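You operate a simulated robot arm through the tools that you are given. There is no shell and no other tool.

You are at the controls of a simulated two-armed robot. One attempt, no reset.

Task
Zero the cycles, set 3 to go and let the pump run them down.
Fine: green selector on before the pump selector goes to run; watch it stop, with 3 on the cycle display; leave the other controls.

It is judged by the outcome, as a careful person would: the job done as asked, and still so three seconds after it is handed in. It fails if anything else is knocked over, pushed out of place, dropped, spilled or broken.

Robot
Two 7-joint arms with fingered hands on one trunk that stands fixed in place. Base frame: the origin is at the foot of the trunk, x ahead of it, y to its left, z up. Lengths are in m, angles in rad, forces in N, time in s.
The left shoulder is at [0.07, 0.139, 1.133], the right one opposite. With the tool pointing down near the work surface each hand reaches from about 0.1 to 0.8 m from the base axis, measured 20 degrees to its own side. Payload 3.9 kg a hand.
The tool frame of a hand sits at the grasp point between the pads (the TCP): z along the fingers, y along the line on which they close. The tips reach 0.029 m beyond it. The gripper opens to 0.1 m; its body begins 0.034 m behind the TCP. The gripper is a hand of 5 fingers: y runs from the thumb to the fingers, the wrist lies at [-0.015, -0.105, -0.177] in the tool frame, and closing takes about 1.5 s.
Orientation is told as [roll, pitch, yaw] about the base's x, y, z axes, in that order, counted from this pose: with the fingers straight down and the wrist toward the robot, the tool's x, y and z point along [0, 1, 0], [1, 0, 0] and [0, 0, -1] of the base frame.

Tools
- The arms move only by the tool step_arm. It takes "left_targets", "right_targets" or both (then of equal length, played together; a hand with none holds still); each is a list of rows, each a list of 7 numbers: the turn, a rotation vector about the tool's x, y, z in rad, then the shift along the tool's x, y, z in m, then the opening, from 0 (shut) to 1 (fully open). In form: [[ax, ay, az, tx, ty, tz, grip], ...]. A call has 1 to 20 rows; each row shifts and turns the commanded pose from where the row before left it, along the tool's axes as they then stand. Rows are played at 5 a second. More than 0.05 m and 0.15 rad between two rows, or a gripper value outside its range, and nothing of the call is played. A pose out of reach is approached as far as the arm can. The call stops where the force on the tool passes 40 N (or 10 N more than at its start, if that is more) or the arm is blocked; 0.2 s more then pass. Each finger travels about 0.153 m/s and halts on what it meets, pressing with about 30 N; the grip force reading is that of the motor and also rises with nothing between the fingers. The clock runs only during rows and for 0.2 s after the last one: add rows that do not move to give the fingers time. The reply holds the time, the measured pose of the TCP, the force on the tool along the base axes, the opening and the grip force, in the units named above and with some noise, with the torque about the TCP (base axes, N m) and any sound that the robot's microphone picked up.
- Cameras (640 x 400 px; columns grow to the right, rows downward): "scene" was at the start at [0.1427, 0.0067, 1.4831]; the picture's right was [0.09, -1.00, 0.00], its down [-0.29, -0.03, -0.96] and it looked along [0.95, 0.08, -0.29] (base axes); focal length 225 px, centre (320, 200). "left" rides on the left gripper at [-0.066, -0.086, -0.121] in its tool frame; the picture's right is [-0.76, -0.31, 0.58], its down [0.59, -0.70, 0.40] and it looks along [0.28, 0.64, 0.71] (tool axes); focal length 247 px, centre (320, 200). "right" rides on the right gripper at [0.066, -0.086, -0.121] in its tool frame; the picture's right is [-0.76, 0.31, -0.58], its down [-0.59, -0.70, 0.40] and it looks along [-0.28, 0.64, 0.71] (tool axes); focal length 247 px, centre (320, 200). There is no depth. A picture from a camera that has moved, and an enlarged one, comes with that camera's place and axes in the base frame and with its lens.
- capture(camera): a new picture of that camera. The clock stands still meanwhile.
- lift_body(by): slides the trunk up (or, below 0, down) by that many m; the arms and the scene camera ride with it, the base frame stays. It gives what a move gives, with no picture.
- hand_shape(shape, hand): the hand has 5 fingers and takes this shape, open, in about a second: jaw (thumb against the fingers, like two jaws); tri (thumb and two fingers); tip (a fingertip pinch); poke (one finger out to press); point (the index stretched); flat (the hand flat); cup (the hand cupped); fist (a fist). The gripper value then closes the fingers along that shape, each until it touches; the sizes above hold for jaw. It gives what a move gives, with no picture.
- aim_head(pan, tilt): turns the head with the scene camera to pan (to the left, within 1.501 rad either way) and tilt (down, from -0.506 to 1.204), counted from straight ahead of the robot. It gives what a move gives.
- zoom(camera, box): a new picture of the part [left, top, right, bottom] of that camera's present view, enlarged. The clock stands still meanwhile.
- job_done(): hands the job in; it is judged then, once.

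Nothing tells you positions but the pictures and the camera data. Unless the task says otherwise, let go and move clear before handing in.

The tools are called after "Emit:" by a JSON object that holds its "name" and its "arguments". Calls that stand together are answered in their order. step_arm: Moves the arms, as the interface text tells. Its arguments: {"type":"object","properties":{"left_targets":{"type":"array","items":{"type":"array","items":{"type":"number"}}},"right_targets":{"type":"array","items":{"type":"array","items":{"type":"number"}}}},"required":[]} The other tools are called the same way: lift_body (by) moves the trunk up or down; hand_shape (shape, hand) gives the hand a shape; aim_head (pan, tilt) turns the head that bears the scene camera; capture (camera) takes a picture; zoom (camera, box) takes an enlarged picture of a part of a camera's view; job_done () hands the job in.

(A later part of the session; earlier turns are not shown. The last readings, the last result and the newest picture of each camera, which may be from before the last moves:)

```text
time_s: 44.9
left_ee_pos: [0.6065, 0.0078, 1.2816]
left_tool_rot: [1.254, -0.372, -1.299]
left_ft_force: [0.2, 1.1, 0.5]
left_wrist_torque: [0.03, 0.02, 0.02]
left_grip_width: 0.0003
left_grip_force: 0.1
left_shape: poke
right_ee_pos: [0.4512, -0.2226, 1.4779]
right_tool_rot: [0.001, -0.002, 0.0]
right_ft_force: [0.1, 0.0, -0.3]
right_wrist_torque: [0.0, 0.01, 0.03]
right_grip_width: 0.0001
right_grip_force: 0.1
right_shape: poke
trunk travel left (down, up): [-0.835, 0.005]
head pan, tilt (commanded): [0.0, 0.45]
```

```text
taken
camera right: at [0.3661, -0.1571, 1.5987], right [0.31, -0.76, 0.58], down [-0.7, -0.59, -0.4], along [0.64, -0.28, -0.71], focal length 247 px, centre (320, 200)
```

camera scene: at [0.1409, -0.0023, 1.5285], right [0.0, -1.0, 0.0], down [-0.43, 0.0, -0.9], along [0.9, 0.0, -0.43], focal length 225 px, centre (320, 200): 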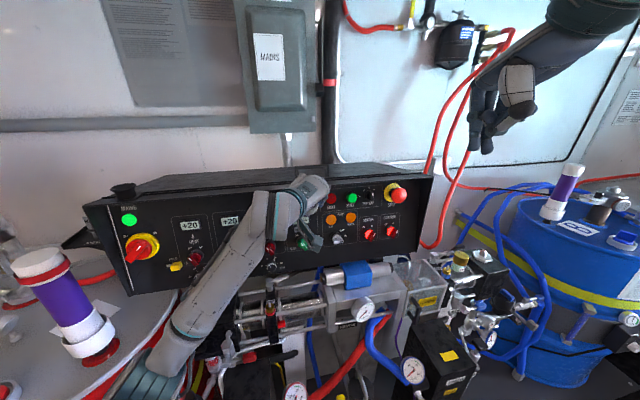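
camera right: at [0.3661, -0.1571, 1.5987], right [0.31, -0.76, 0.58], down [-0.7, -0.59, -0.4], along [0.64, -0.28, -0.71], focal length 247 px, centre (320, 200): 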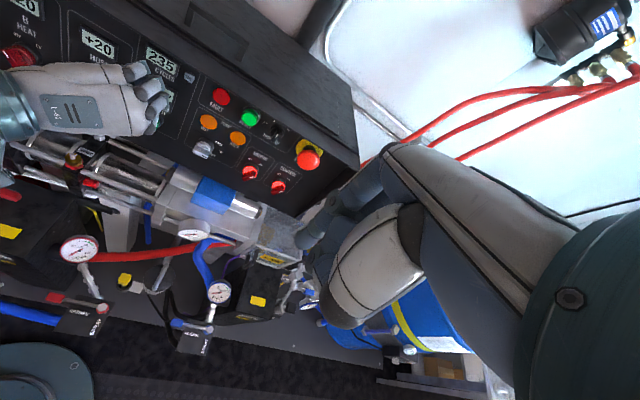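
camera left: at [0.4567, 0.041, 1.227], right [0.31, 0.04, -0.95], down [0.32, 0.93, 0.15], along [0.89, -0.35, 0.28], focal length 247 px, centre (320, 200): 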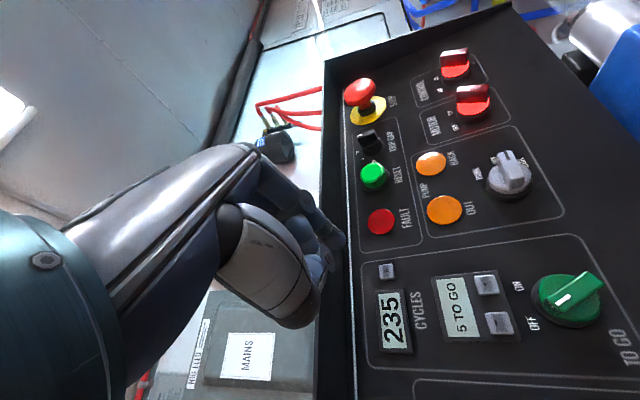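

No limit warning and a good view of the controls from the left wrist camera. I'll finish the remaining part of this turn.

Emit:
{"name": "step_arm", "arguments": {"left_targets": [[-0.0344, 0.0897, 0.0972, 0, 0, 0, 1], [-0.0344, 0.0897, 0.0972, 0, 0, 0, 1], [-0.0344, 0.0897, 0.0972, 0, 0, 0, 1], [-0.0344, 0.0897, 0.0972, 0, 0, 0, 1], [0, 0, 0, 0, 0, 0, 1]]}}

Emit:
{"name": "capture", "arguments": {"camera": "left"}}

Emit:
{"name": "zoom", "arguments": {"camera": "right", "box": [0, 0, 240, 160]}}

Emit:
{"name": "capture", "arguments": {"camera": "scene"}}

```text
time_s: 46.1
left_ee_pos: [0.606, 0.0087, 1.2815]
left_tool_rot: [1.652, -0.004, -1.485]
left_ft_force: [1.4, 0.4, 0.6]
left_wrist_torque: [-0.01, 0.03, -0.01]
left_grip_width: 0.0
left_grip_force: 0.0
left_shape: poke
right_ee_pos: [0.4524, -0.221, 1.4769]
right_tool_rot: [0.001, -0.002, -0.003]
right_ft_force: [-0.1, -0.3, 0.2]
right_wrist_torque: [-0.04, -0.01, -0.01]
right_grip_width: 0.0
right_grip_force: 0.0
right_shape: poke
trunk travel left (down, up): [-0.835, 0.005]
head pan, tilt (commanded): [0.0, 0.45]
```

```text
taken
camera left: at [0.4844, 0.0838, 1.2051], right [0.61, 0.36, -0.71], down [0.29, 0.73, 0.62], along [0.74, -0.58, 0.34], focal length 247 px, centre (320, 200)
```

left: 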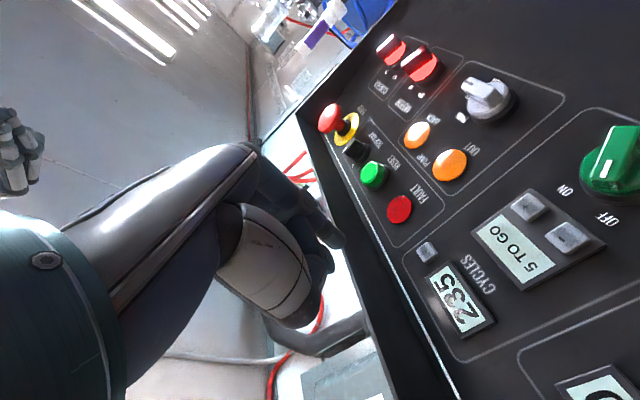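

```text
2.50 times, centred on (120, 80) of right
camera zoom: at [0.3666, -0.1572, 1.5985], right [0.31, -0.76, 0.58], down [-0.7, -0.59, -0.4], along [0.64, -0.28, -0.71], focal length 617 px, centre (820, 500)
```

zoom: 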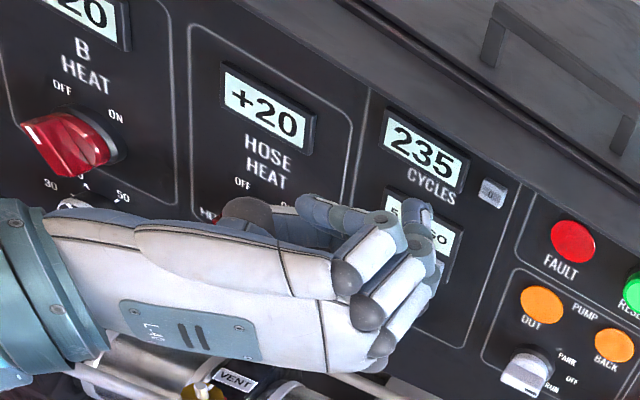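

```text
taken
camera scene: at [0.1416, -0.0017, 1.5284], right [0.0, -1.0, 0.0], down [-0.44, 0.0, -0.9], along [0.9, 0.0, -0.44], focal length 225 px, centre (320, 200)
```

scene: 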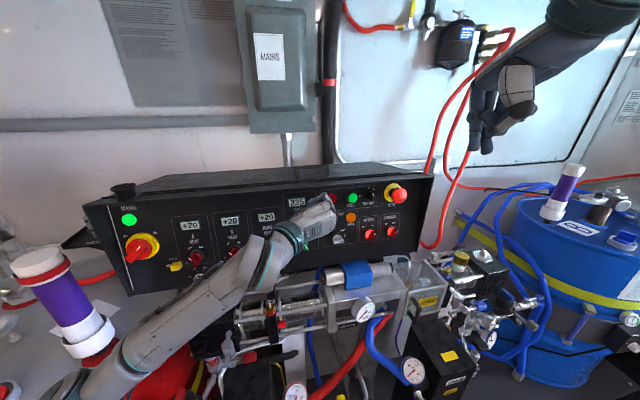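

The hand is now palm-outward with the index lowest and foremost, no limit warning, and the tip about 9 cm from "0". I'll bring it to about 3 cm in front of the button.

Emit:
{"name": "step_arm", "arguments": {"left_targets": [[0, 0, 0, -0.0133, 0.0015, 0.0292, 1], [0, 0, 0, -0.0133, 0.0015, 0.0292, 1], [0, 0, 0, 0, 0, 0, 1]]}}

Emit:
{"name": "zoom", "arguments": {"camera": "left", "box": [240, 150, 480, 300]}}

Emit:
{"name": "zoom", "arguments": {"camera": "right", "box": [60, 20, 240, 150]}}

Emit:
{"name": "zoom", "arguments": {"camera": "scene", "box": [260, 170, 380, 260]}}

```text
time_s: 46.9
left_ee_pos: [0.6659, 0.0104, 1.2604]
left_tool_rot: [1.654, -0.005, -1.483]
left_ft_force: [-0.6, -0.6, 0.7]
left_wrist_torque: [0.01, -0.01, 0.0]
left_grip_width: 0.0001
left_grip_force: 0.1
left_shape: poke
right_ee_pos: [0.4509, -0.2205, 1.479]
right_tool_rot: [0.003, -0.003, 0.001]
right_ft_force: [0.5, -0.1, 0.3]
right_wrist_torque: [-0.01, -0.01, 0.01]
right_grip_width: 0.0
right_grip_force: 0.1
right_shape: poke
trunk travel left (down, up): [-0.835, 0.005]
head pan, tilt (commanded): [0.0, 0.45]
```

```text
2.67 times, centred on (360, 225) of left
camera zoom: at [0.5429, 0.0861, 1.1842], right [0.61, 0.36, -0.71], down [0.29, 0.73, 0.62], along [0.74, -0.58, 0.34], focal length 659 px, centre (213, 133)
```

zoom: 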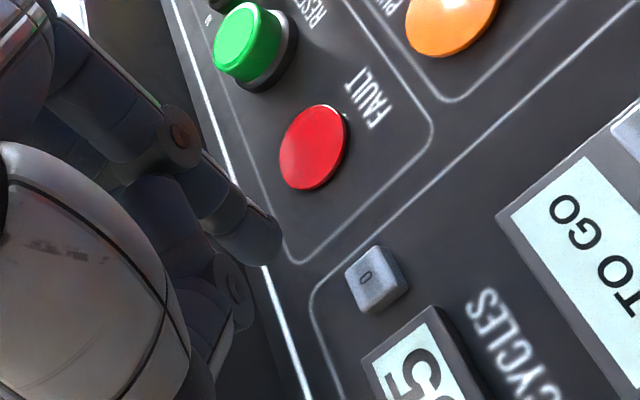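

```text
3.08 times, centred on (150, 85) of right
camera zoom: at [0.3655, -0.1568, 1.5988], right [0.31, -0.76, 0.58], down [-0.7, -0.59, -0.4], along [0.64, -0.28, -0.71], focal length 760 px, centre (843, 554)
```

zoom: 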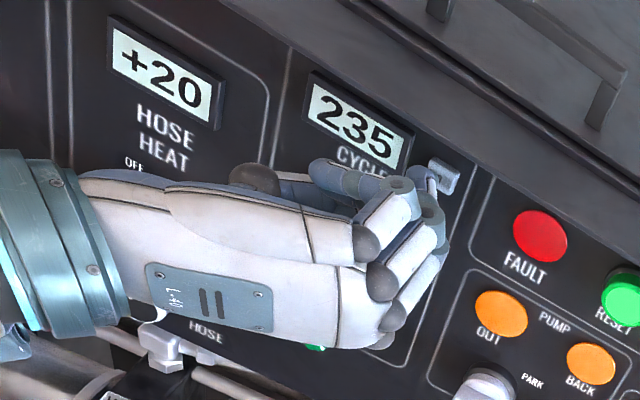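

```text
4.44 times, centred on (320, 215) of scene
camera zoom: at [0.1406, -0.0012, 1.5286], right [0.0, -1.0, 0.0], down [-0.43, 0.0, -0.9], along [0.9, 0.0, -0.43], focal length 1000 px, centre (320, 133)
```

zoom: 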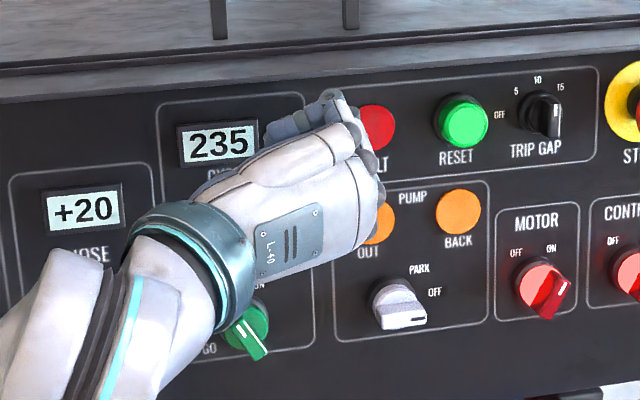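

The fingertip is about 3 cm in front of the "0" button and nearly on its axis. I'll close about two-thirds of the remaining gap and check once more before touching.

Emit:
{"name": "step_arm", "arguments": {"left_targets": [[0, 0, 0, -0.0027, -0.0021, 0.0095, 1], [0, 0, 0, -0.0027, -0.0021, 0.0095, 1], [0, 0, 0, 0, 0, 0, 1]]}}

Emit:
{"name": "zoom", "arguments": {"camera": "left", "box": [300, 180, 420, 270]}}

Emit:
{"name": "zoom", "arguments": {"camera": "right", "box": [130, 40, 210, 100]}}

```text
time_s: 47.7
left_ee_pos: [0.686, 0.0176, 1.2558]
left_tool_rot: [1.654, -0.003, -1.484]
left_ft_force: [-0.5, -0.7, -0.4]
left_wrist_torque: [0.06, 0.01, -0.04]
left_grip_width: 0.0
left_grip_force: 0.1
left_shape: poke
right_ee_pos: [0.4512, -0.2217, 1.4783]
right_tool_rot: [0.004, -0.002, -0.001]
right_ft_force: [-0.9, 1.1, 0.1]
right_wrist_torque: [0.0, 0.02, 0.01]
right_grip_width: 0.0001
right_grip_force: 0.1
right_shape: poke
trunk travel left (down, up): [-0.835, 0.005]
head pan, tilt (commanded): [0.0, 0.45]
```

```text
4.44 times, centred on (360, 225) of left
camera zoom: at [0.5638, 0.0923, 1.1802], right [0.61, 0.36, -0.71], down [0.29, 0.73, 0.62], along [0.74, -0.58, 0.34], focal length 1098 px, centre (142, 89)
```

zoom: 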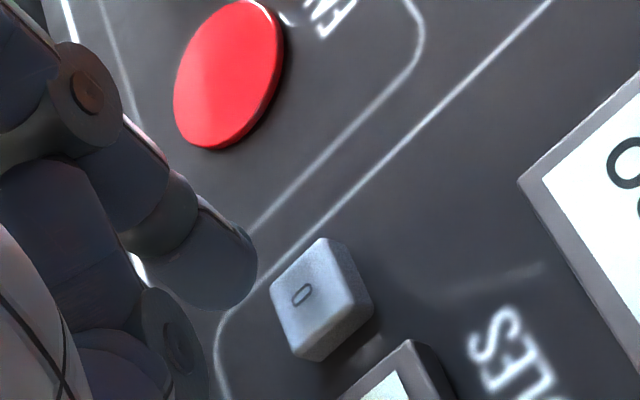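

```text
6.67 times, centred on (170, 70) of right
camera zoom: at [0.3664, -0.157, 1.5986], right [0.31, -0.76, 0.58], down [-0.7, -0.59, -0.4], along [0.64, -0.28, -0.71], focal length 1646 px, centre (1320, 1067)
```

zoom: 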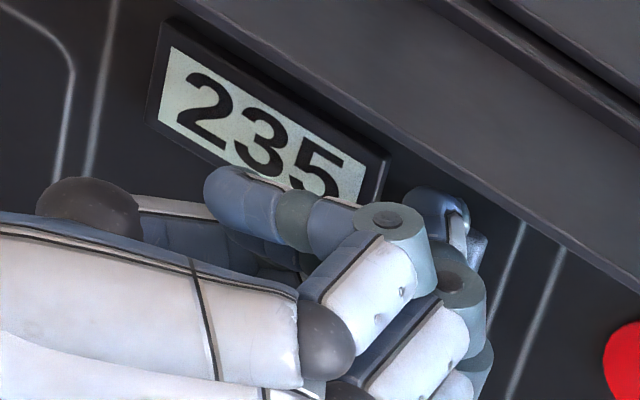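

The tip is now roughly 1.2 cm from the face of the "0" button, needing a few mm down as it goes in. I'll press with three small steps.

Emit:
{"name": "step_arm", "arguments": {"left_targets": [[0, 0, 0, -0.0019, -0.001, 0.005, 1], [0, 0, 0, -0.0019, -0.001, 0.005, 1], [0, 0, 0, -0.0014, -0.0005, 0.004, 1]]}}

Emit:
{"name": "zoom", "arguments": {"camera": "left", "box": [300, 180, 420, 270]}}

Emit:
{"name": "zoom", "arguments": {"camera": "right", "box": [130, 40, 210, 100]}}

```text
time_s: 48.5
left_ee_pos: [0.6991, 0.0186, 1.2536]
left_tool_rot: [1.651, -0.004, -1.482]
left_ft_force: [-2.3, -0.4, -0.2]
left_wrist_torque: [0.0, 0.03, 0.04]
left_grip_width: 0.0003
left_grip_force: 0.0
left_shape: poke
right_ee_pos: [0.4512, -0.2218, 1.4778]
right_tool_rot: [0.0, -0.001, 0.001]
right_ft_force: [0.5, -0.5, 0.3]
right_wrist_torque: [0.01, 0.0, 0.01]
right_grip_width: 0.0
right_grip_force: 0.0
right_shape: poke
trunk travel left (down, up): [-0.835, 0.005]
head pan, tilt (commanded): [0.0, 0.45]
heard: click
```

```text
4.44 times, centred on (360, 225) of left
camera zoom: at [0.5774, 0.0956, 1.1763], right [0.61, 0.36, -0.71], down [0.29, 0.73, 0.62], along [0.74, -0.58, 0.34], focal length 1098 px, centre (142, 89)
```

zoom: 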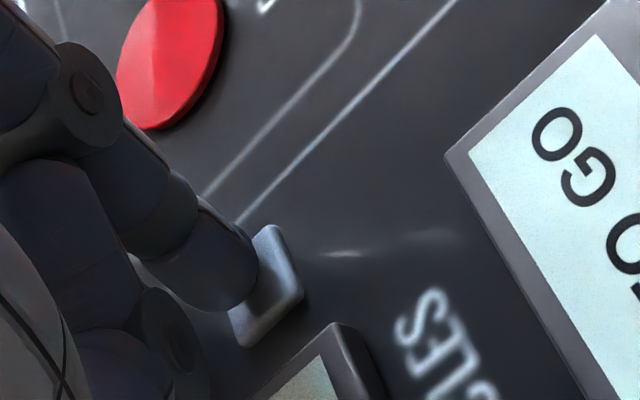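

```text
6.67 times, centred on (170, 70) of right
camera zoom: at [0.3651, -0.1569, 1.5989], right [0.3, -0.76, 0.58], down [-0.7, -0.59, -0.4], along [0.64, -0.28, -0.71], focal length 1646 px, centre (1320, 1067)
```

zoom: 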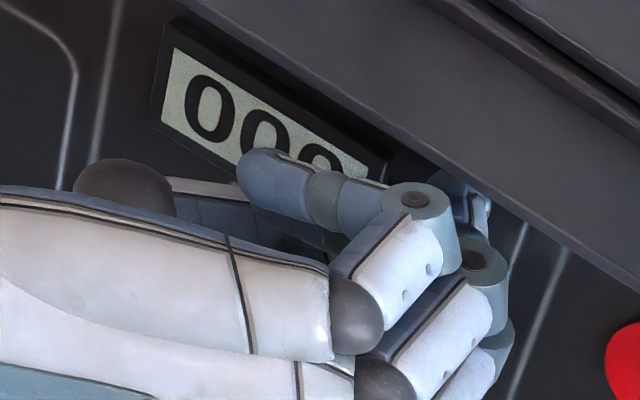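

The button clicked and the counter now reads 000. I'll retract 4 cm, tip the finger slightly downward so it clears the green knob, and move in front of the "−" button at about (0.693, 0.067, 1.168).

Emit:
{"name": "step_arm", "arguments": {"left_targets": [[0, 0, 0, 0.004, 0.0033, -0.0193, 1], [0, 0, 0, 0.004, 0.0033, -0.0193, 1], [0, -0.115, 0, 0, 0, 0, 1], [0, -0.115, 0, 0, 0, 0, 1], [0, -0.115, 0, 0, 0, 0, 1], [0, 0, 0, -0.0357, -0.0255, -0.0004, 1], [0, 0, 0, -0.0357, -0.0255, -0.0004, 1], [0, 0, 0, 0, 0, 0, 1]]}}

Emit:
{"name": "capture", "arguments": {"camera": "left"}}

Emit:
{"name": "zoom", "arguments": {"camera": "right", "box": [60, 20, 240, 150]}}

Emit:
{"name": "zoom", "arguments": {"camera": "scene", "box": [260, 170, 380, 260]}}

```text
time_s: 50.3
left_ee_pos: [0.6405, 0.0569, 1.1876]
left_tool_rot: [1.306, -0.002, -1.485]
left_ft_force: [0.8, -0.2, 0.5]
left_wrist_torque: [-0.01, 0.01, 0.01]
left_grip_width: 0.0
left_grip_force: 0.0
left_shape: poke
right_ee_pos: [0.4513, -0.2216, 1.4783]
right_tool_rot: [0.004, 0.001, -0.001]
right_ft_force: [-0.4, -0.1, -0.9]
right_wrist_torque: [0.0, -0.02, 0.01]
right_grip_width: 0.0
right_grip_force: 0.1
right_shape: poke
trunk travel left (down, up): [-0.835, 0.005]
head pan, tilt (commanded): [0.0, 0.45]
```

```text
taken
camera left: at [0.4999, 0.1316, 1.1551], right [0.33, 0.33, -0.88], down [0.47, 0.75, 0.46], along [0.82, -0.57, 0.09], focal length 247 px, centre (320, 200)
```

left: 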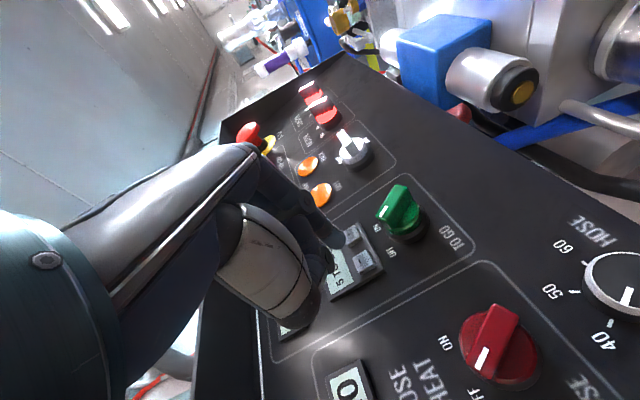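

```text
3.08 times, centred on (150, 85) of right
camera zoom: at [0.3668, -0.1587, 1.5983], right [0.31, -0.76, 0.58], down [-0.7, -0.59, -0.4], along [0.64, -0.28, -0.71], focal length 760 px, centre (843, 554)
```

zoom: 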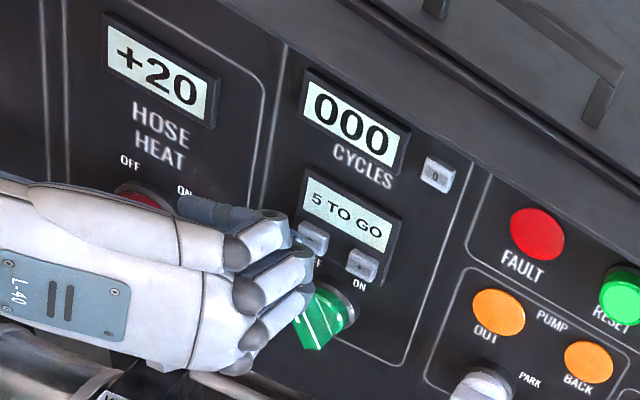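

```text
4.44 times, centred on (320, 215) of scene
camera zoom: at [0.1418, -0.0031, 1.5284], right [0.0, -1.0, 0.0], down [-0.44, 0.0, -0.9], along [0.9, 0.0, -0.44], focal length 1000 px, centre (320, 133)
```

zoom: 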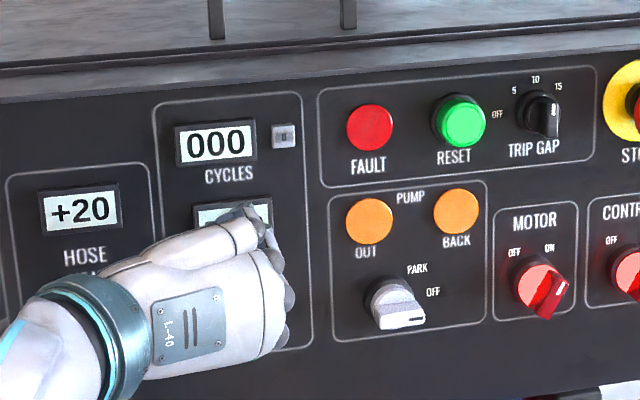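

The counter reads 000 and the tip is in front of the two buttons. I'll zoom in to see precisely how the tip lines up with "−" and the green knob.

Emit:
{"name": "zoom", "arguments": {"camera": "left", "box": [300, 180, 440, 290]}}

Emit:
{"name": "zoom", "arguments": {"camera": "right", "box": [110, 60, 200, 130]}}

```text
3.64 times, centred on (370, 235) of left
camera zoom: at [0.4999, 0.1316, 1.1551], right [0.33, 0.33, -0.88], down [0.47, 0.75, 0.46], along [0.82, -0.57, 0.09], focal length 898 px, centre (138, 73)
```

zoom: 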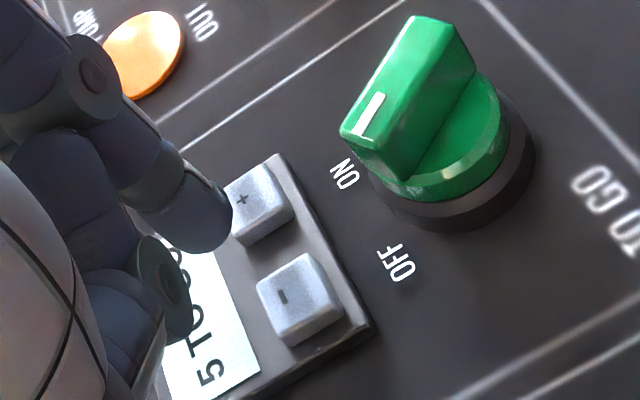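

```text
5.71 times, centred on (155, 95) of right
camera zoom: at [0.3668, -0.1587, 1.5983], right [0.31, -0.76, 0.58], down [-0.7, -0.59, -0.4], along [0.64, -0.28, -0.71], focal length 1411 px, centre (1263, 800)
```

zoom: 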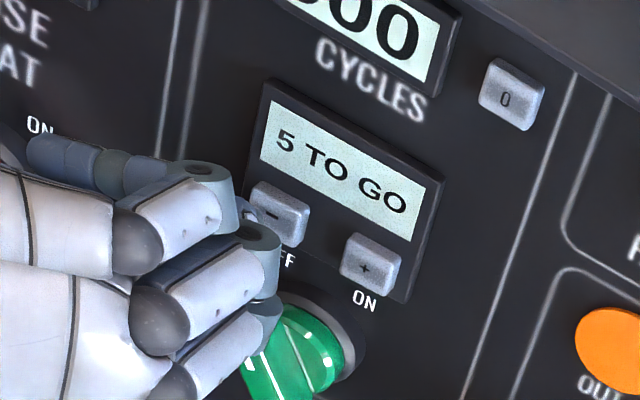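

"−" is about 3.3 cm ahead of the tip. I'll close most of that distance first and recheck alignment before pressing.

Emit:
{"name": "step_arm", "arguments": {"left_targets": [[0, 0, 0, 0.0012, -0.0024, 0.0105, 1], [0, 0, 0, 0.0012, -0.0024, 0.0105, 1], [0, 0, 0, 0, 0, 0, 1]]}}

Emit:
{"name": "zoom", "arguments": {"camera": "left", "box": [300, 180, 440, 290]}}

Emit:
{"name": "zoom", "arguments": {"camera": "right", "box": [110, 60, 200, 130]}}

```text
time_s: 51.1
left_ee_pos: [0.6591, 0.065, 1.184]
left_tool_rot: [1.308, -0.004, -1.484]
left_ft_force: [0.4, -0.1, 0.0]
left_wrist_torque: [-0.03, 0.03, 0.01]
left_grip_width: 0.0002
left_grip_force: 0.2
left_shape: poke
right_ee_pos: [0.4521, -0.2209, 1.4783]
right_tool_rot: [0.001, -0.002, 0.0]
right_ft_force: [0.3, -0.4, -0.3]
right_wrist_torque: [0.0, 0.01, 0.0]
right_grip_width: 0.0
right_grip_force: 0.1
right_shape: poke
trunk travel left (down, up): [-0.835, 0.005]
head pan, tilt (commanded): [0.0, 0.45]
```

```text
3.64 times, centred on (370, 235) of left
camera zoom: at [0.5187, 0.1406, 1.1517], right [0.33, 0.33, -0.88], down [0.47, 0.75, 0.46], along [0.82, -0.57, 0.09], focal length 898 px, centre (138, 73)
```

zoom: 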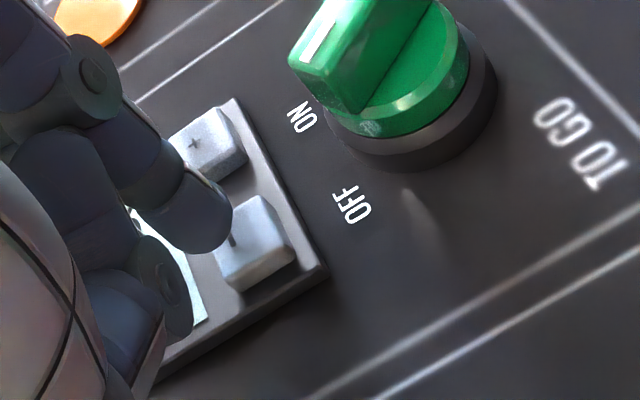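

```text
5.71 times, centred on (155, 95) of right
camera zoom: at [0.3662, -0.1566, 1.5987], right [0.31, -0.76, 0.58], down [-0.7, -0.59, -0.4], along [0.64, -0.28, -0.71], focal length 1411 px, centre (1263, 800)
```

zoom: 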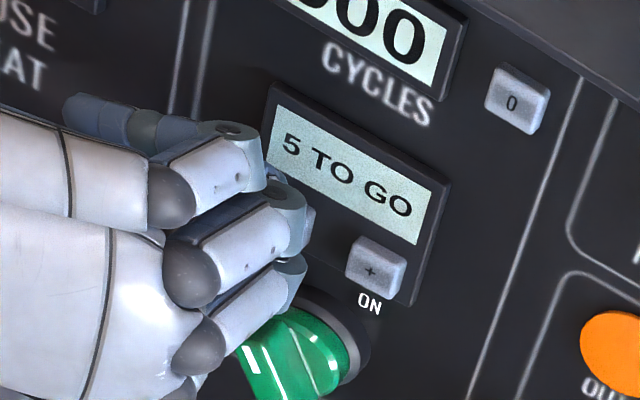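

The tip is 1.3 cm from the "−" face and lined up. I'll press in about 14 mm and come straight back out in one go to give a single short press.

Emit:
{"name": "step_arm", "arguments": {"left_targets": [[0, 0, 0, 0.0008, -0.0004, 0.0048, 1], [0, 0, 0, 0.0008, -0.0004, 0.0048, 1], [0, 0, 0, 0.0008, -0.0004, 0.0048, 1], [0, 0, 0, -0.0012, 0.0006, -0.0072, 1], [0, 0, 0, -0.0012, 0.0006, -0.0072, 1], [0, 0, 0, 0, 0, 0, 1]]}}

Emit:
{"name": "zoom", "arguments": {"camera": "left", "box": [300, 180, 440, 290]}}

Emit:
{"name": "zoom", "arguments": {"camera": "right", "box": [110, 60, 200, 130]}}

```text
time_s: 52.5
left_ee_pos: [0.6588, 0.0662, 1.1844]
left_tool_rot: [1.309, -0.006, -1.482]
left_ft_force: [-0.1, -0.4, 0.5]
left_wrist_torque: [0.02, 0.02, -0.03]
left_grip_width: 0.0001
left_grip_force: 0.1
left_shape: poke
right_ee_pos: [0.4515, -0.2212, 1.4776]
right_tool_rot: [0.003, -0.002, 0.001]
right_ft_force: [-0.7, 0.4, -0.8]
right_wrist_torque: [0.0, 0.02, 0.0]
right_grip_width: 0.0002
right_grip_force: 0.1
right_shape: poke
trunk travel left (down, up): [-0.835, 0.005]
head pan, tilt (commanded): [0.0, 0.45]
```

```text
3.64 times, centred on (370, 235) of left
camera zoom: at [0.5177, 0.1404, 1.1523], right [0.33, 0.33, -0.88], down [0.47, 0.75, 0.46], along [0.82, -0.57, 0.09], focal length 898 px, centre (138, 73)
```

zoom: 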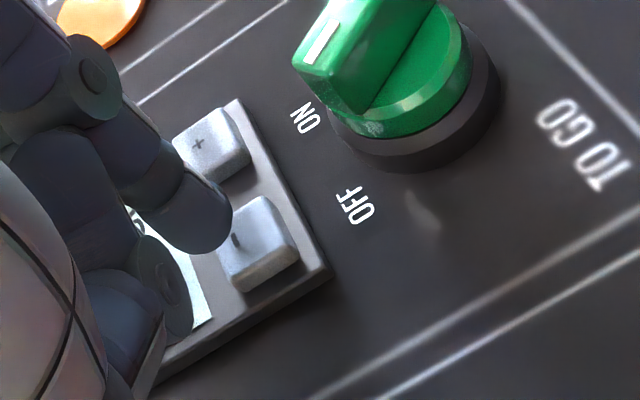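

```text
5.71 times, centred on (155, 95) of right
camera zoom: at [0.3666, -0.157, 1.5985], right [0.31, -0.76, 0.58], down [-0.7, -0.59, -0.4], along [0.64, -0.28, -0.71], focal length 1411 px, centre (1263, 800)
```

zoom: 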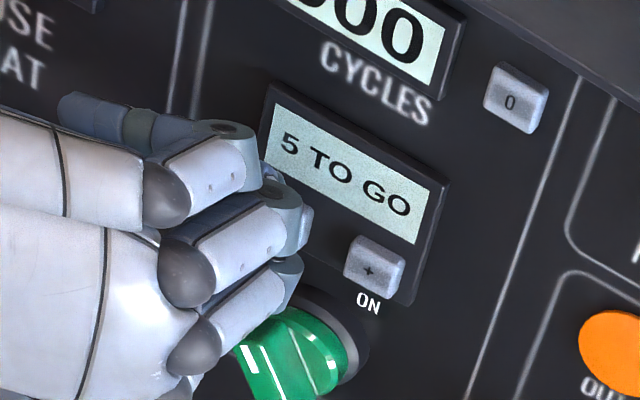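

No click and the display still shows 5, so that press was too shallow. I'll press again and this time stay in and read the force before pulling back.

Emit:
{"name": "step_arm", "arguments": {"left_targets": [[0, 0, 0, 0.0008, -0.0004, 0.0048, 1], [0, 0, 0, 0.0008, -0.0004, 0.0048, 1], [0, 0, 0, 0.0008, -0.0004, 0.0048, 1]]}}

Emit:
{"name": "zoom", "arguments": {"camera": "left", "box": [300, 180, 440, 290]}}

Emit:
{"name": "zoom", "arguments": {"camera": "right", "box": [110, 60, 200, 130]}}

```text
time_s: 53.3
left_ee_pos: [0.67, 0.0667, 1.1872]
left_tool_rot: [1.311, -0.004, -1.485]
left_ft_force: [-8.8, -1.8, -0.3]
left_wrist_torque: [0.02, -0.03, 0.04]
left_grip_width: 0.0
left_grip_force: 0.0
left_shape: poke
right_ee_pos: [0.4467, -0.2211, 1.4782]
right_tool_rot: [0.001, -0.003, 0.0]
right_ft_force: [-0.2, 0.0, -0.1]
right_wrist_torque: [0.01, 0.0, 0.01]
right_grip_width: 0.0001
right_grip_force: 0.1
right_shape: poke
trunk travel left (down, up): [-0.835, 0.005]
head pan, tilt (commanded): [0.0, 0.45]
```

```text
3.64 times, centred on (370, 235) of left
camera zoom: at [0.5294, 0.142, 1.1526], right [0.33, 0.33, -0.88], down [0.47, 0.75, 0.46], along [0.81, -0.57, 0.09], focal length 898 px, centre (138, 73)
```

zoom: 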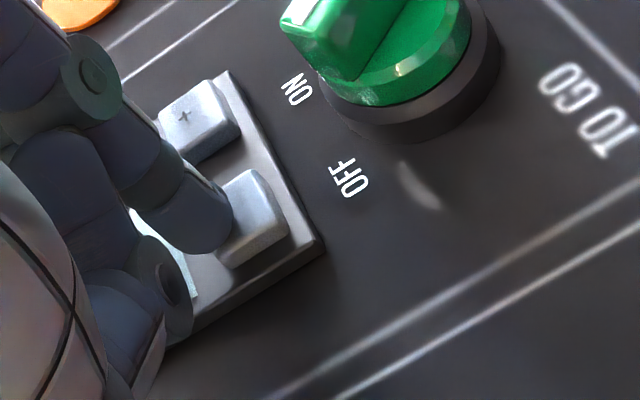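

```text
5.71 times, centred on (155, 95) of right
camera zoom: at [0.362, -0.1575, 1.5996], right [0.3, -0.76, 0.58], down [-0.7, -0.59, -0.4], along [0.64, -0.28, -0.71], focal length 1411 px, centre (1263, 800)
```

zoom: 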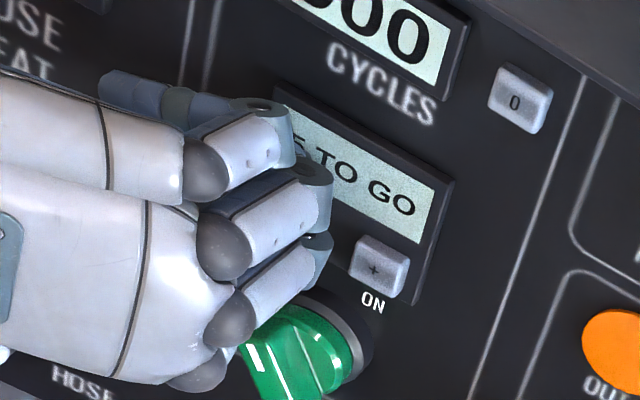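

The tip met something at 9 N without a click, and the image shows it riding on the upper edge of the "−" button. I'll back off, shift about 6 mm lower, and look again.

Emit:
{"name": "step_arm", "arguments": {"left_targets": [[0, 0, 0, -0.0012, 0.0006, -0.0072, 1], [0, 0, 0, -0.0012, 0.0006, -0.0072, 1], [0, 0, 0, -0.006, 0, 0, 1], [0, 0, 0, 0, 0, 0, 1]]}}

Emit:
{"name": "zoom", "arguments": {"camera": "left", "box": [310, 190, 410, 270]}}

Emit:
{"name": "zoom", "arguments": {"camera": "right", "box": [110, 60, 200, 130]}}

```text
time_s: 54.3
left_ee_pos: [0.6563, 0.0646, 1.1794]
left_tool_rot: [1.307, -0.005, -1.483]
left_ft_force: [-0.9, 0.1, -0.3]
left_wrist_torque: [-0.01, 0.01, 0.01]
left_grip_width: 0.0001
left_grip_force: 0.1
left_shape: poke
right_ee_pos: [0.4504, -0.2221, 1.4788]
right_tool_rot: [0.001, -0.001, 0.001]
right_ft_force: [-0.2, 0.2, -0.2]
right_wrist_torque: [0.01, 0.0, -0.01]
right_grip_width: 0.0
right_grip_force: 0.1
right_shape: poke
trunk travel left (down, up): [-0.835, 0.005]
head pan, tilt (commanded): [0.0, 0.45]
```

```text
5.00 times, centred on (360, 230) of left
camera zoom: at [0.5164, 0.1397, 1.1463], right [0.33, 0.33, -0.88], down [0.47, 0.75, 0.46], along [0.82, -0.57, 0.09], focal length 1235 px, centre (120, 50)
```

zoom: 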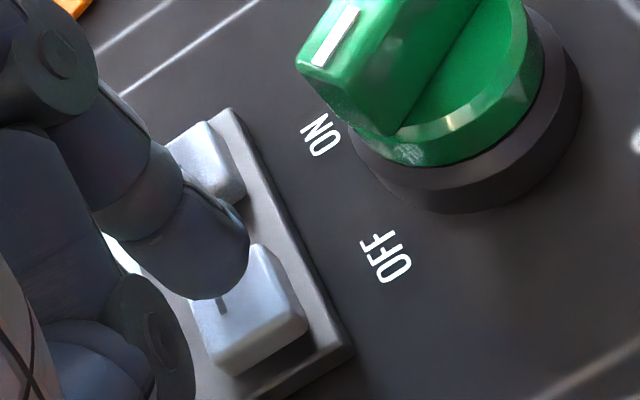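

```text
5.71 times, centred on (155, 95) of right
camera zoom: at [0.3669, -0.1568, 1.5984], right [0.31, -0.76, 0.58], down [-0.7, -0.59, -0.4], along [0.64, -0.28, -0.71], focal length 1411 px, centre (1263, 800)
```

zoom: 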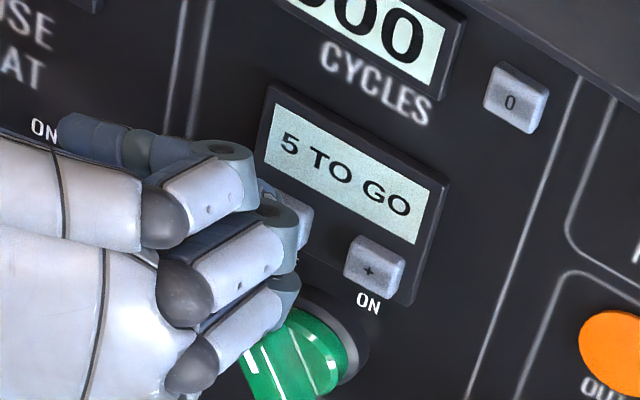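

With two views, the "−" face centre comes out at (0.694, 0.068, 1.1645), and the tip now sits about 1.4 cm straight in front of it. I'll press straight in along the base x direction and read the result.

Emit:
{"name": "step_arm", "arguments": {"left_targets": [[0, 0, 0, 0.0014, -0.0002, 0.0052, 1], [0, 0, 0, 0.0014, -0.0002, 0.0052, 1], [0, 0, 0, 0.0014, -0.0002, 0.0052, 1]]}}

Emit:
{"name": "zoom", "arguments": {"camera": "left", "box": [310, 190, 410, 270]}}

Emit:
{"name": "zoom", "arguments": {"camera": "right", "box": [110, 60, 200, 130]}}

```text
time_s: 55.1
left_ee_pos: [0.6687, 0.0658, 1.1811]
left_tool_rot: [1.308, -0.005, -1.485]
left_ft_force: [-10.3, -2.3, -0.1]
left_wrist_torque: [0.0, -0.1, -0.08]
left_grip_width: 0.0
left_grip_force: 0.1
left_shape: poke
right_ee_pos: [0.4471, -0.2214, 1.4805]
right_tool_rot: [0.003, -0.003, 0.0]
right_ft_force: [0.2, 0.6, -0.2]
right_wrist_torque: [0.01, 0.02, 0.0]
right_grip_width: 0.0
right_grip_force: 0.0
right_shape: poke
trunk travel left (down, up): [-0.835, 0.005]
head pan, tilt (commanded): [0.0, 0.45]
```

```text
5.00 times, centred on (360, 230) of left
camera zoom: at [0.5289, 0.1401, 1.1475], right [0.33, 0.33, -0.88], down [0.47, 0.75, 0.46], along [0.81, -0.57, 0.09], focal length 1235 px, centre (120, 50)
```

zoom: 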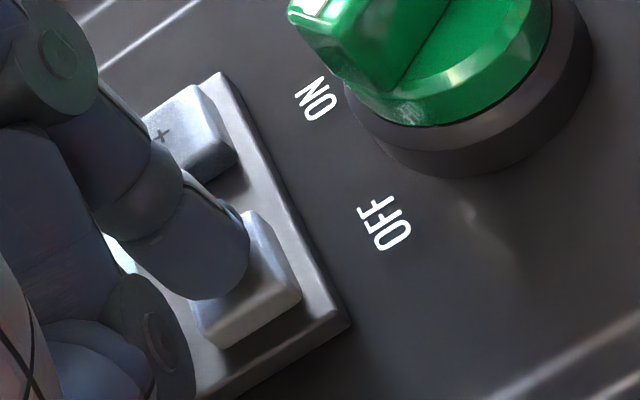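

```text
5.71 times, centred on (155, 95) of right
camera zoom: at [0.3624, -0.1575, 1.5995], right [0.3, -0.76, 0.58], down [-0.7, -0.59, -0.4], along [0.64, -0.28, -0.71], focal length 1411 px, centre (1263, 800)
```

zoom: 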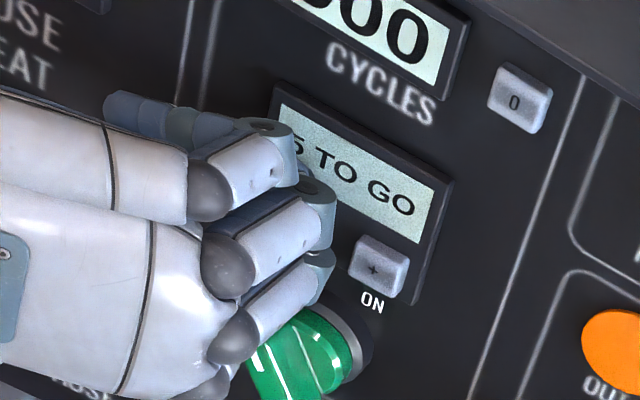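

Still no click at 10 N. The curled middle finger's joint sticks out about as far as the index tip, so at this tilt it meets the display bezel first. I'll retract and try the "point" shape, where the index may project further.

Emit:
{"name": "step_arm", "arguments": {"left_targets": [[0, 0, 0, -0.002, 0.0, -0.02, 1], [0, 0, 0, -0.004, 0.002, -0.03, 1], [0, 0, 0, 0, 0, 0, 1]]}}

Emit:
{"name": "hand_shape", "arguments": {"shape": "point", "hand": "left"}}

Emit:
{"name": "capture", "arguments": {"camera": "left"}}

Emit:
{"name": "zoom", "arguments": {"camera": "right", "box": [60, 20, 240, 150]}}

Emit:
{"name": "zoom", "arguments": {"camera": "scene", "box": [240, 170, 380, 270]}}

```text
time_s: 55.9
left_ee_pos: [0.6261, 0.0604, 1.1867]
left_tool_rot: [1.305, -0.004, -1.483]
left_ft_force: [0.2, 0.2, -0.1]
left_wrist_torque: [-0.04, -0.01, 0.0]
left_grip_width: 0.0001
left_grip_force: 0.1
left_shape: poke
right_ee_pos: [0.4535, -0.2205, 1.4778]
right_tool_rot: [0.002, 0.0, -0.001]
right_ft_force: [0.4, -0.4, -0.5]
right_wrist_torque: [0.01, 0.02, 0.01]
right_grip_width: 0.0003
right_grip_force: 0.1
right_shape: poke
trunk travel left (down, up): [-0.835, 0.005]
head pan, tilt (commanded): [0.0, 0.45]
```

```text
time_s: 56.8
left_ee_pos: [0.6243, 0.0617, 1.1884]
left_tool_rot: [1.307, -0.005, -1.483]
left_ft_force: [0.5, 0.3, 0.5]
left_wrist_torque: [0.02, -0.03, 0.01]
left_grip_width: 0.0003
left_grip_force: 0.1
left_shape: point
right_ee_pos: [0.4507, -0.2213, 1.478]
right_tool_rot: [0.003, -0.002, 0.0]
right_ft_force: [0.3, -0.3, -0.3]
right_wrist_torque: [-0.03, 0.03, 0.0]
right_grip_width: 0.0
right_grip_force: 0.1
right_shape: poke
trunk travel left (down, up): [-0.835, 0.005]
head pan, tilt (commanded): [0.0, 0.45]
```

```text
taken
camera left: at [0.4831, 0.1353, 1.1547], right [0.33, 0.33, -0.88], down [0.47, 0.75, 0.46], along [0.82, -0.57, 0.09], focal length 247 px, centre (320, 200)
```

left: 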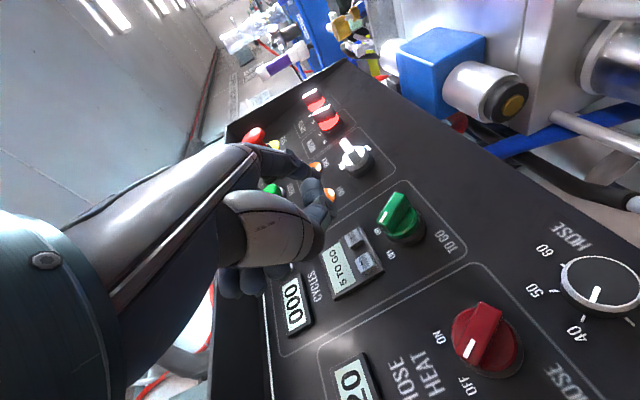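

```text
3.08 times, centred on (150, 85) of right
camera zoom: at [0.366, -0.1569, 1.5987], right [0.31, -0.76, 0.58], down [-0.7, -0.59, -0.4], along [0.64, -0.28, -0.71], focal length 760 px, centre (843, 554)
```

zoom: 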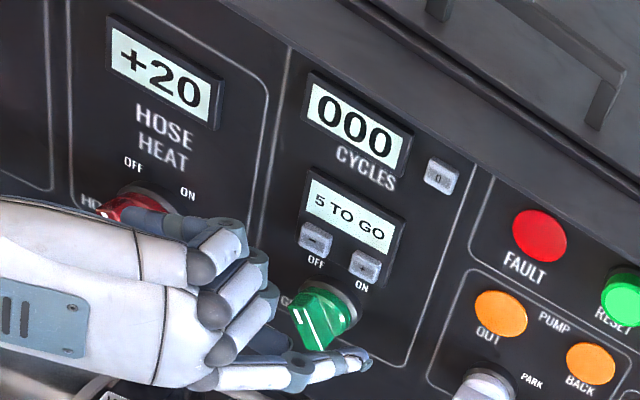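

```text
4.00 times, centred on (310, 220) of scene
camera zoom: at [0.1411, -0.0014, 1.5285], right [0.0, -1.0, 0.0], down [-0.43, 0.0, -0.9], along [0.9, 0.0, -0.43], focal length 900 px, centre (360, 120)
```

zoom: 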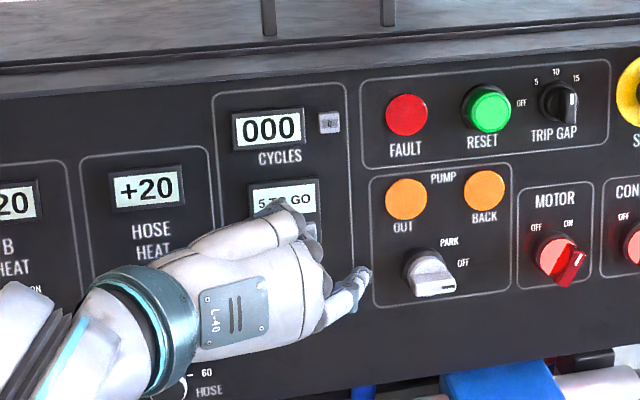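

"Point" stretches the index well clear of the other fingers, with its tip at about tool (−0.013, 0.068, 0.017). I'll pull back 3 cm and turn the hand so the stretched index points square at the panel.

Emit:
{"name": "step_arm", "arguments": {"left_targets": [[0, 0, 0, -0.0077, -0.0026, -0.0289, 1], [0, 0.085, 0, 0, 0, 0, 1], [0, 0.085, 0, 0, 0, 0, 1], [0.128, 0, 0, 0, 0, 0, 1], [0.128, 0, 0, 0, 0, 0, 1], [0.128, 0, 0, 0, 0, 0, 1], [0.128, 0, 0, 0, 0, 0, 1], [0.128, 0, 0, 0, 0, 0, 1], [0, 0, 0, 0, 0, 0, 1]]}}

Emit:
{"name": "capture", "arguments": {"camera": "left"}}

Emit:
{"name": "zoom", "arguments": {"camera": "right", "box": [40, 20, 220, 150]}}

Emit:
{"name": "zoom", "arguments": {"camera": "scene", "box": [240, 170, 380, 270]}}

```text
time_s: 58.8
left_ee_pos: [0.5928, 0.0612, 1.1865]
left_tool_rot: [1.494, 0.052, -0.844]
left_ft_force: [-0.6, 1.2, 0.1]
left_wrist_torque: [0.0, 0.0, -0.02]
left_grip_width: 0.0001
left_grip_force: 0.0
left_shape: point
right_ee_pos: [0.4521, -0.2201, 1.4775]
right_tool_rot: [0.002, -0.001, 0.0]
right_ft_force: [-0.4, 0.0, -1.1]
right_wrist_torque: [-0.05, -0.04, -0.02]
right_grip_width: 0.0002
right_grip_force: 0.0
right_shape: poke
trunk travel left (down, up): [-0.835, 0.005]
head pan, tilt (commanded): [0.0, 0.45]
```

```text
taken
camera left: at [0.4405, 0.0448, 1.1342], right [0.15, 0.6, -0.78], down [-0.12, 0.8, 0.59], along [0.98, 0.0, 0.19], focal length 247 px, centre (320, 200)
```

left: 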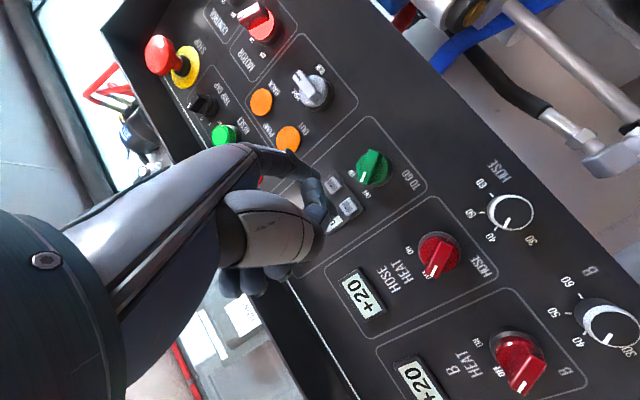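

```text
3.08 times, centred on (130, 85) of right
camera zoom: at [0.3662, -0.156, 1.5987], right [0.31, -0.76, 0.58], down [-0.7, -0.59, -0.4], along [0.64, -0.28, -0.71], focal length 760 px, centre (905, 554)
```

zoom: 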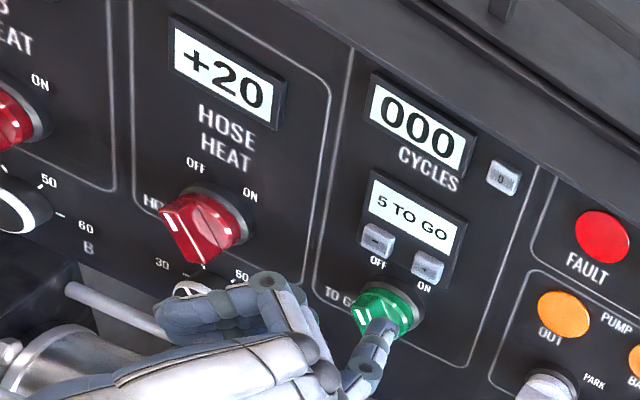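

```text
4.00 times, centred on (310, 220) of scene
camera zoom: at [0.1413, -0.0005, 1.5285], right [0.0, -1.0, 0.0], down [-0.44, 0.0, -0.9], along [0.9, 0.0, -0.44], focal length 900 px, centre (360, 120)
```

zoom: 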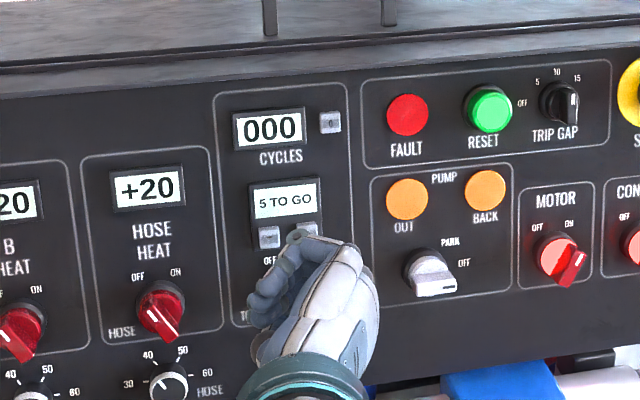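

The hand turned without a limit warning, and the pointing index shows up where I computed it, about (0.649, 0.021, 1.169). I'll move it left to about 2 cm in front of "−".

Emit:
{"name": "step_arm", "arguments": {"left_targets": [[0, 0, 0, 0.0005, -0.007, 0.0236, 1], [0, 0, 0, 0.0005, -0.007, 0.0236, 1], [0, 0, 0, 0, 0, 0, 1]]}}

Emit:
{"name": "zoom", "arguments": {"camera": "left", "box": [250, 120, 410, 250]}}

Emit:
{"name": "zoom", "arguments": {"camera": "right", "box": [90, 50, 200, 130]}}

Emit:
{"name": "zoom", "arguments": {"camera": "scene", "box": [260, 190, 350, 260]}}

```text
time_s: 59.6
left_ee_pos: [0.6198, 0.1015, 1.1835]
left_tool_rot: [1.494, 0.054, -0.845]
left_ft_force: [0.5, -1.0, 0.0]
left_wrist_torque: [0.0, 0.02, 0.0]
left_grip_width: 0.0002
left_grip_force: 0.1
left_shape: point
right_ee_pos: [0.4505, -0.2219, 1.4774]
right_tool_rot: [0.001, -0.003, -0.002]
right_ft_force: [0.6, -0.4, -0.3]
right_wrist_torque: [0.04, -0.02, 0.01]
right_grip_width: 0.0001
right_grip_force: 0.1
right_shape: poke
trunk travel left (down, up): [-0.835, 0.005]
head pan, tilt (commanded): [0.0, 0.45]
```

```text
3.08 times, centred on (330, 185) of left
camera zoom: at [0.4675, 0.086, 1.1321], right [0.16, 0.6, -0.78], down [-0.12, 0.8, 0.59], along [0.98, 0.0, 0.19], focal length 760 px, centre (289, 246)
```

zoom: 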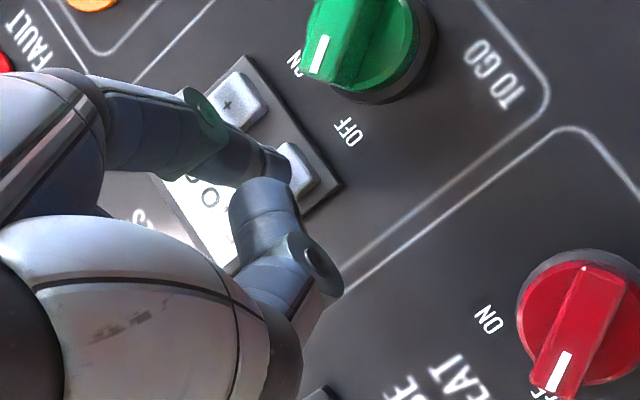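

```text
5.00 times, centred on (145, 90) of right
camera zoom: at [0.3665, -0.158, 1.5985], right [0.31, -0.76, 0.58], down [-0.7, -0.59, -0.4], along [0.64, -0.28, -0.71], focal length 1235 px, centre (1195, 750)
```

zoom: 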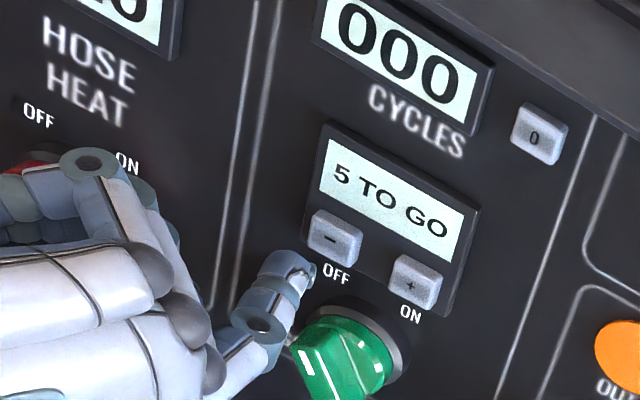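

```text
5.71 times, centred on (305, 225) of scene
camera zoom: at [0.1415, -0.0025, 1.5285], right [0.0, -1.0, 0.0], down [-0.44, 0.0, -0.9], along [0.9, 0.0, -0.44], focal length 1286 px, centre (406, 57)
```

zoom: 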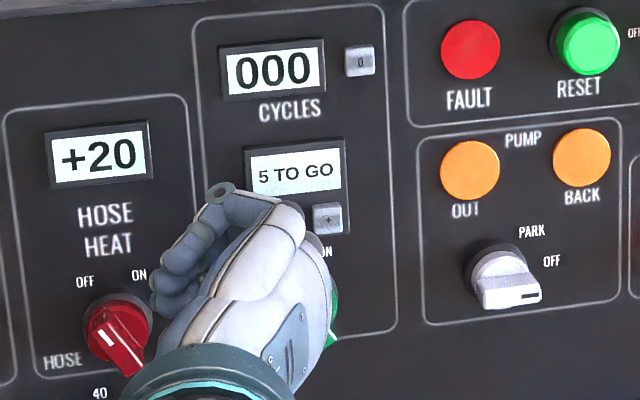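

The right camera now shows the index tip about 2 cm from "−" and on line with its centre. I'll press in four small steps and read the result.

Emit:
{"name": "step_arm", "arguments": {"left_targets": [[0, 0, 0, 0.0001, 0.0021, 0.0051, 1], [0, 0, 0, 0.0001, 0.0021, 0.0051, 1], [0, 0, 0, 0.0001, 0.0021, 0.0051, 1], [0, 0, 0, 0.0001, 0.0021, 0.0051, 1]]}}

Emit:
{"name": "zoom", "arguments": {"camera": "right", "box": [90, 50, 200, 130]}}

Emit:
{"name": "zoom", "arguments": {"camera": "left", "box": [250, 120, 410, 250]}}

```text
time_s: 60.6
left_ee_pos: [0.6386, 0.1084, 1.1838]
left_tool_rot: [1.495, 0.054, -0.847]
left_ft_force: [-7.2, -1.6, -0.6]
left_wrist_torque: [-0.02, 0.16, -0.31]
left_grip_width: 0.0001
left_grip_force: 0.0
left_shape: point
right_ee_pos: [0.449, -0.222, 1.4785]
right_tool_rot: [0.002, -0.003, -0.004]
right_ft_force: [-0.1, 0.0, 0.7]
right_wrist_torque: [0.0, 0.0, 0.0]
right_grip_width: 0.0001
right_grip_force: 0.1
right_shape: poke
trunk travel left (down, up): [-0.835, 0.005]
head pan, tilt (commanded): [0.0, 0.45]
heard: click
```

```text
5.00 times, centred on (145, 90) of right
camera zoom: at [0.3635, -0.1577, 1.5992], right [0.3, -0.76, 0.58], down [-0.7, -0.59, -0.4], along [0.64, -0.28, -0.71], focal length 1235 px, centre (1195, 750)
```

zoom: 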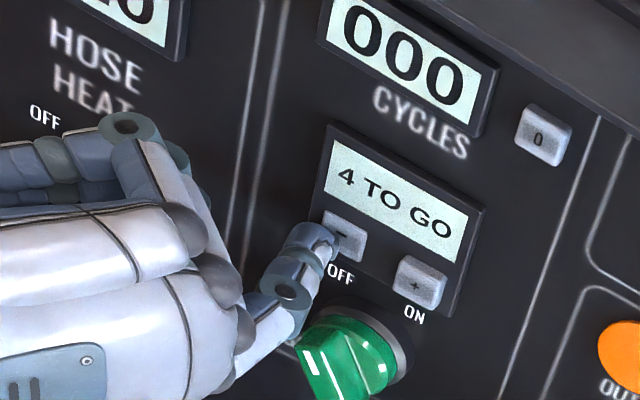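

```text
3.08 times, centred on (330, 185) of left
camera zoom: at [0.485, 0.0928, 1.1309], right [0.16, 0.6, -0.78], down [-0.11, 0.8, 0.59], along [0.98, 0.0, 0.19], focal length 760 px, centre (289, 246)
```

zoom: 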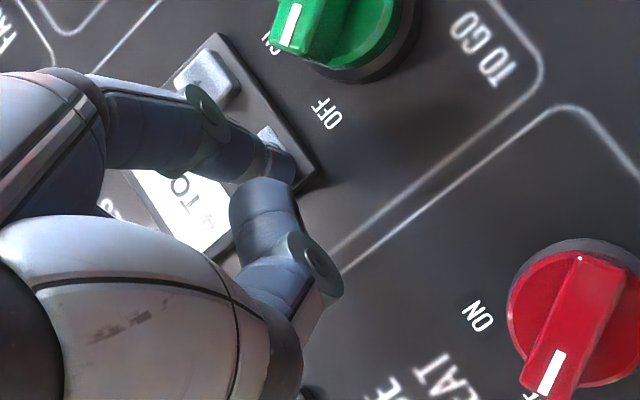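

Click, and the display now reads "4 TO GO". I'll release by backing off 12 mm, then press once more by the same amount.

Emit:
{"name": "step_arm", "arguments": {"left_targets": [[0, 0, 0, -0.0001, -0.0025, -0.0055, 1], [0, 0, 0, -0.0001, -0.0025, -0.0055, 1], [0, 0, 0, 0, 0, 0, 1]]}}

Emit:
{"name": "zoom", "arguments": {"camera": "right", "box": [90, 50, 200, 130]}}

```text
time_s: 61.4
left_ee_pos: [0.628, 0.1064, 1.182]
left_tool_rot: [1.493, 0.051, -0.846]
left_ft_force: [-0.9, -0.5, 0.1]
left_wrist_torque: [-0.06, 0.0, -0.03]
left_grip_width: 0.0001
left_grip_force: 0.1
left_shape: point
right_ee_pos: [0.4507, -0.2202, 1.4787]
right_tool_rot: [0.003, -0.001, 0.0]
right_ft_force: [-0.4, -0.1, -0.1]
right_wrist_torque: [0.03, -0.04, -0.03]
right_grip_width: 0.0
right_grip_force: 0.0
right_shape: poke
trunk travel left (down, up): [-0.835, 0.005]
head pan, tilt (commanded): [0.0, 0.45]
```

```text
5.00 times, centred on (145, 90) of right
camera zoom: at [0.3667, -0.1569, 1.5985], right [0.31, -0.76, 0.58], down [-0.7, -0.59, -0.4], along [0.64, -0.28, -0.71], focal length 1235 px, centre (1195, 750)
```

zoom: 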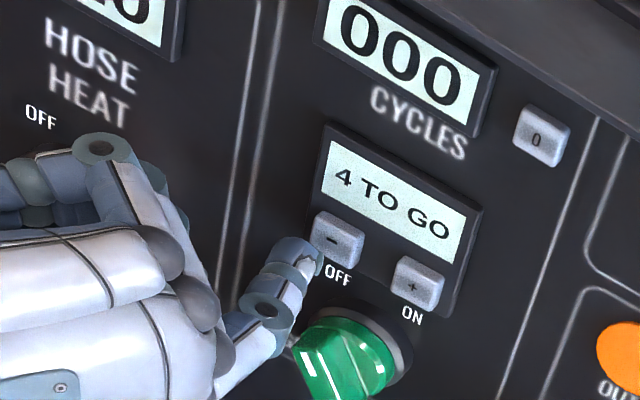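

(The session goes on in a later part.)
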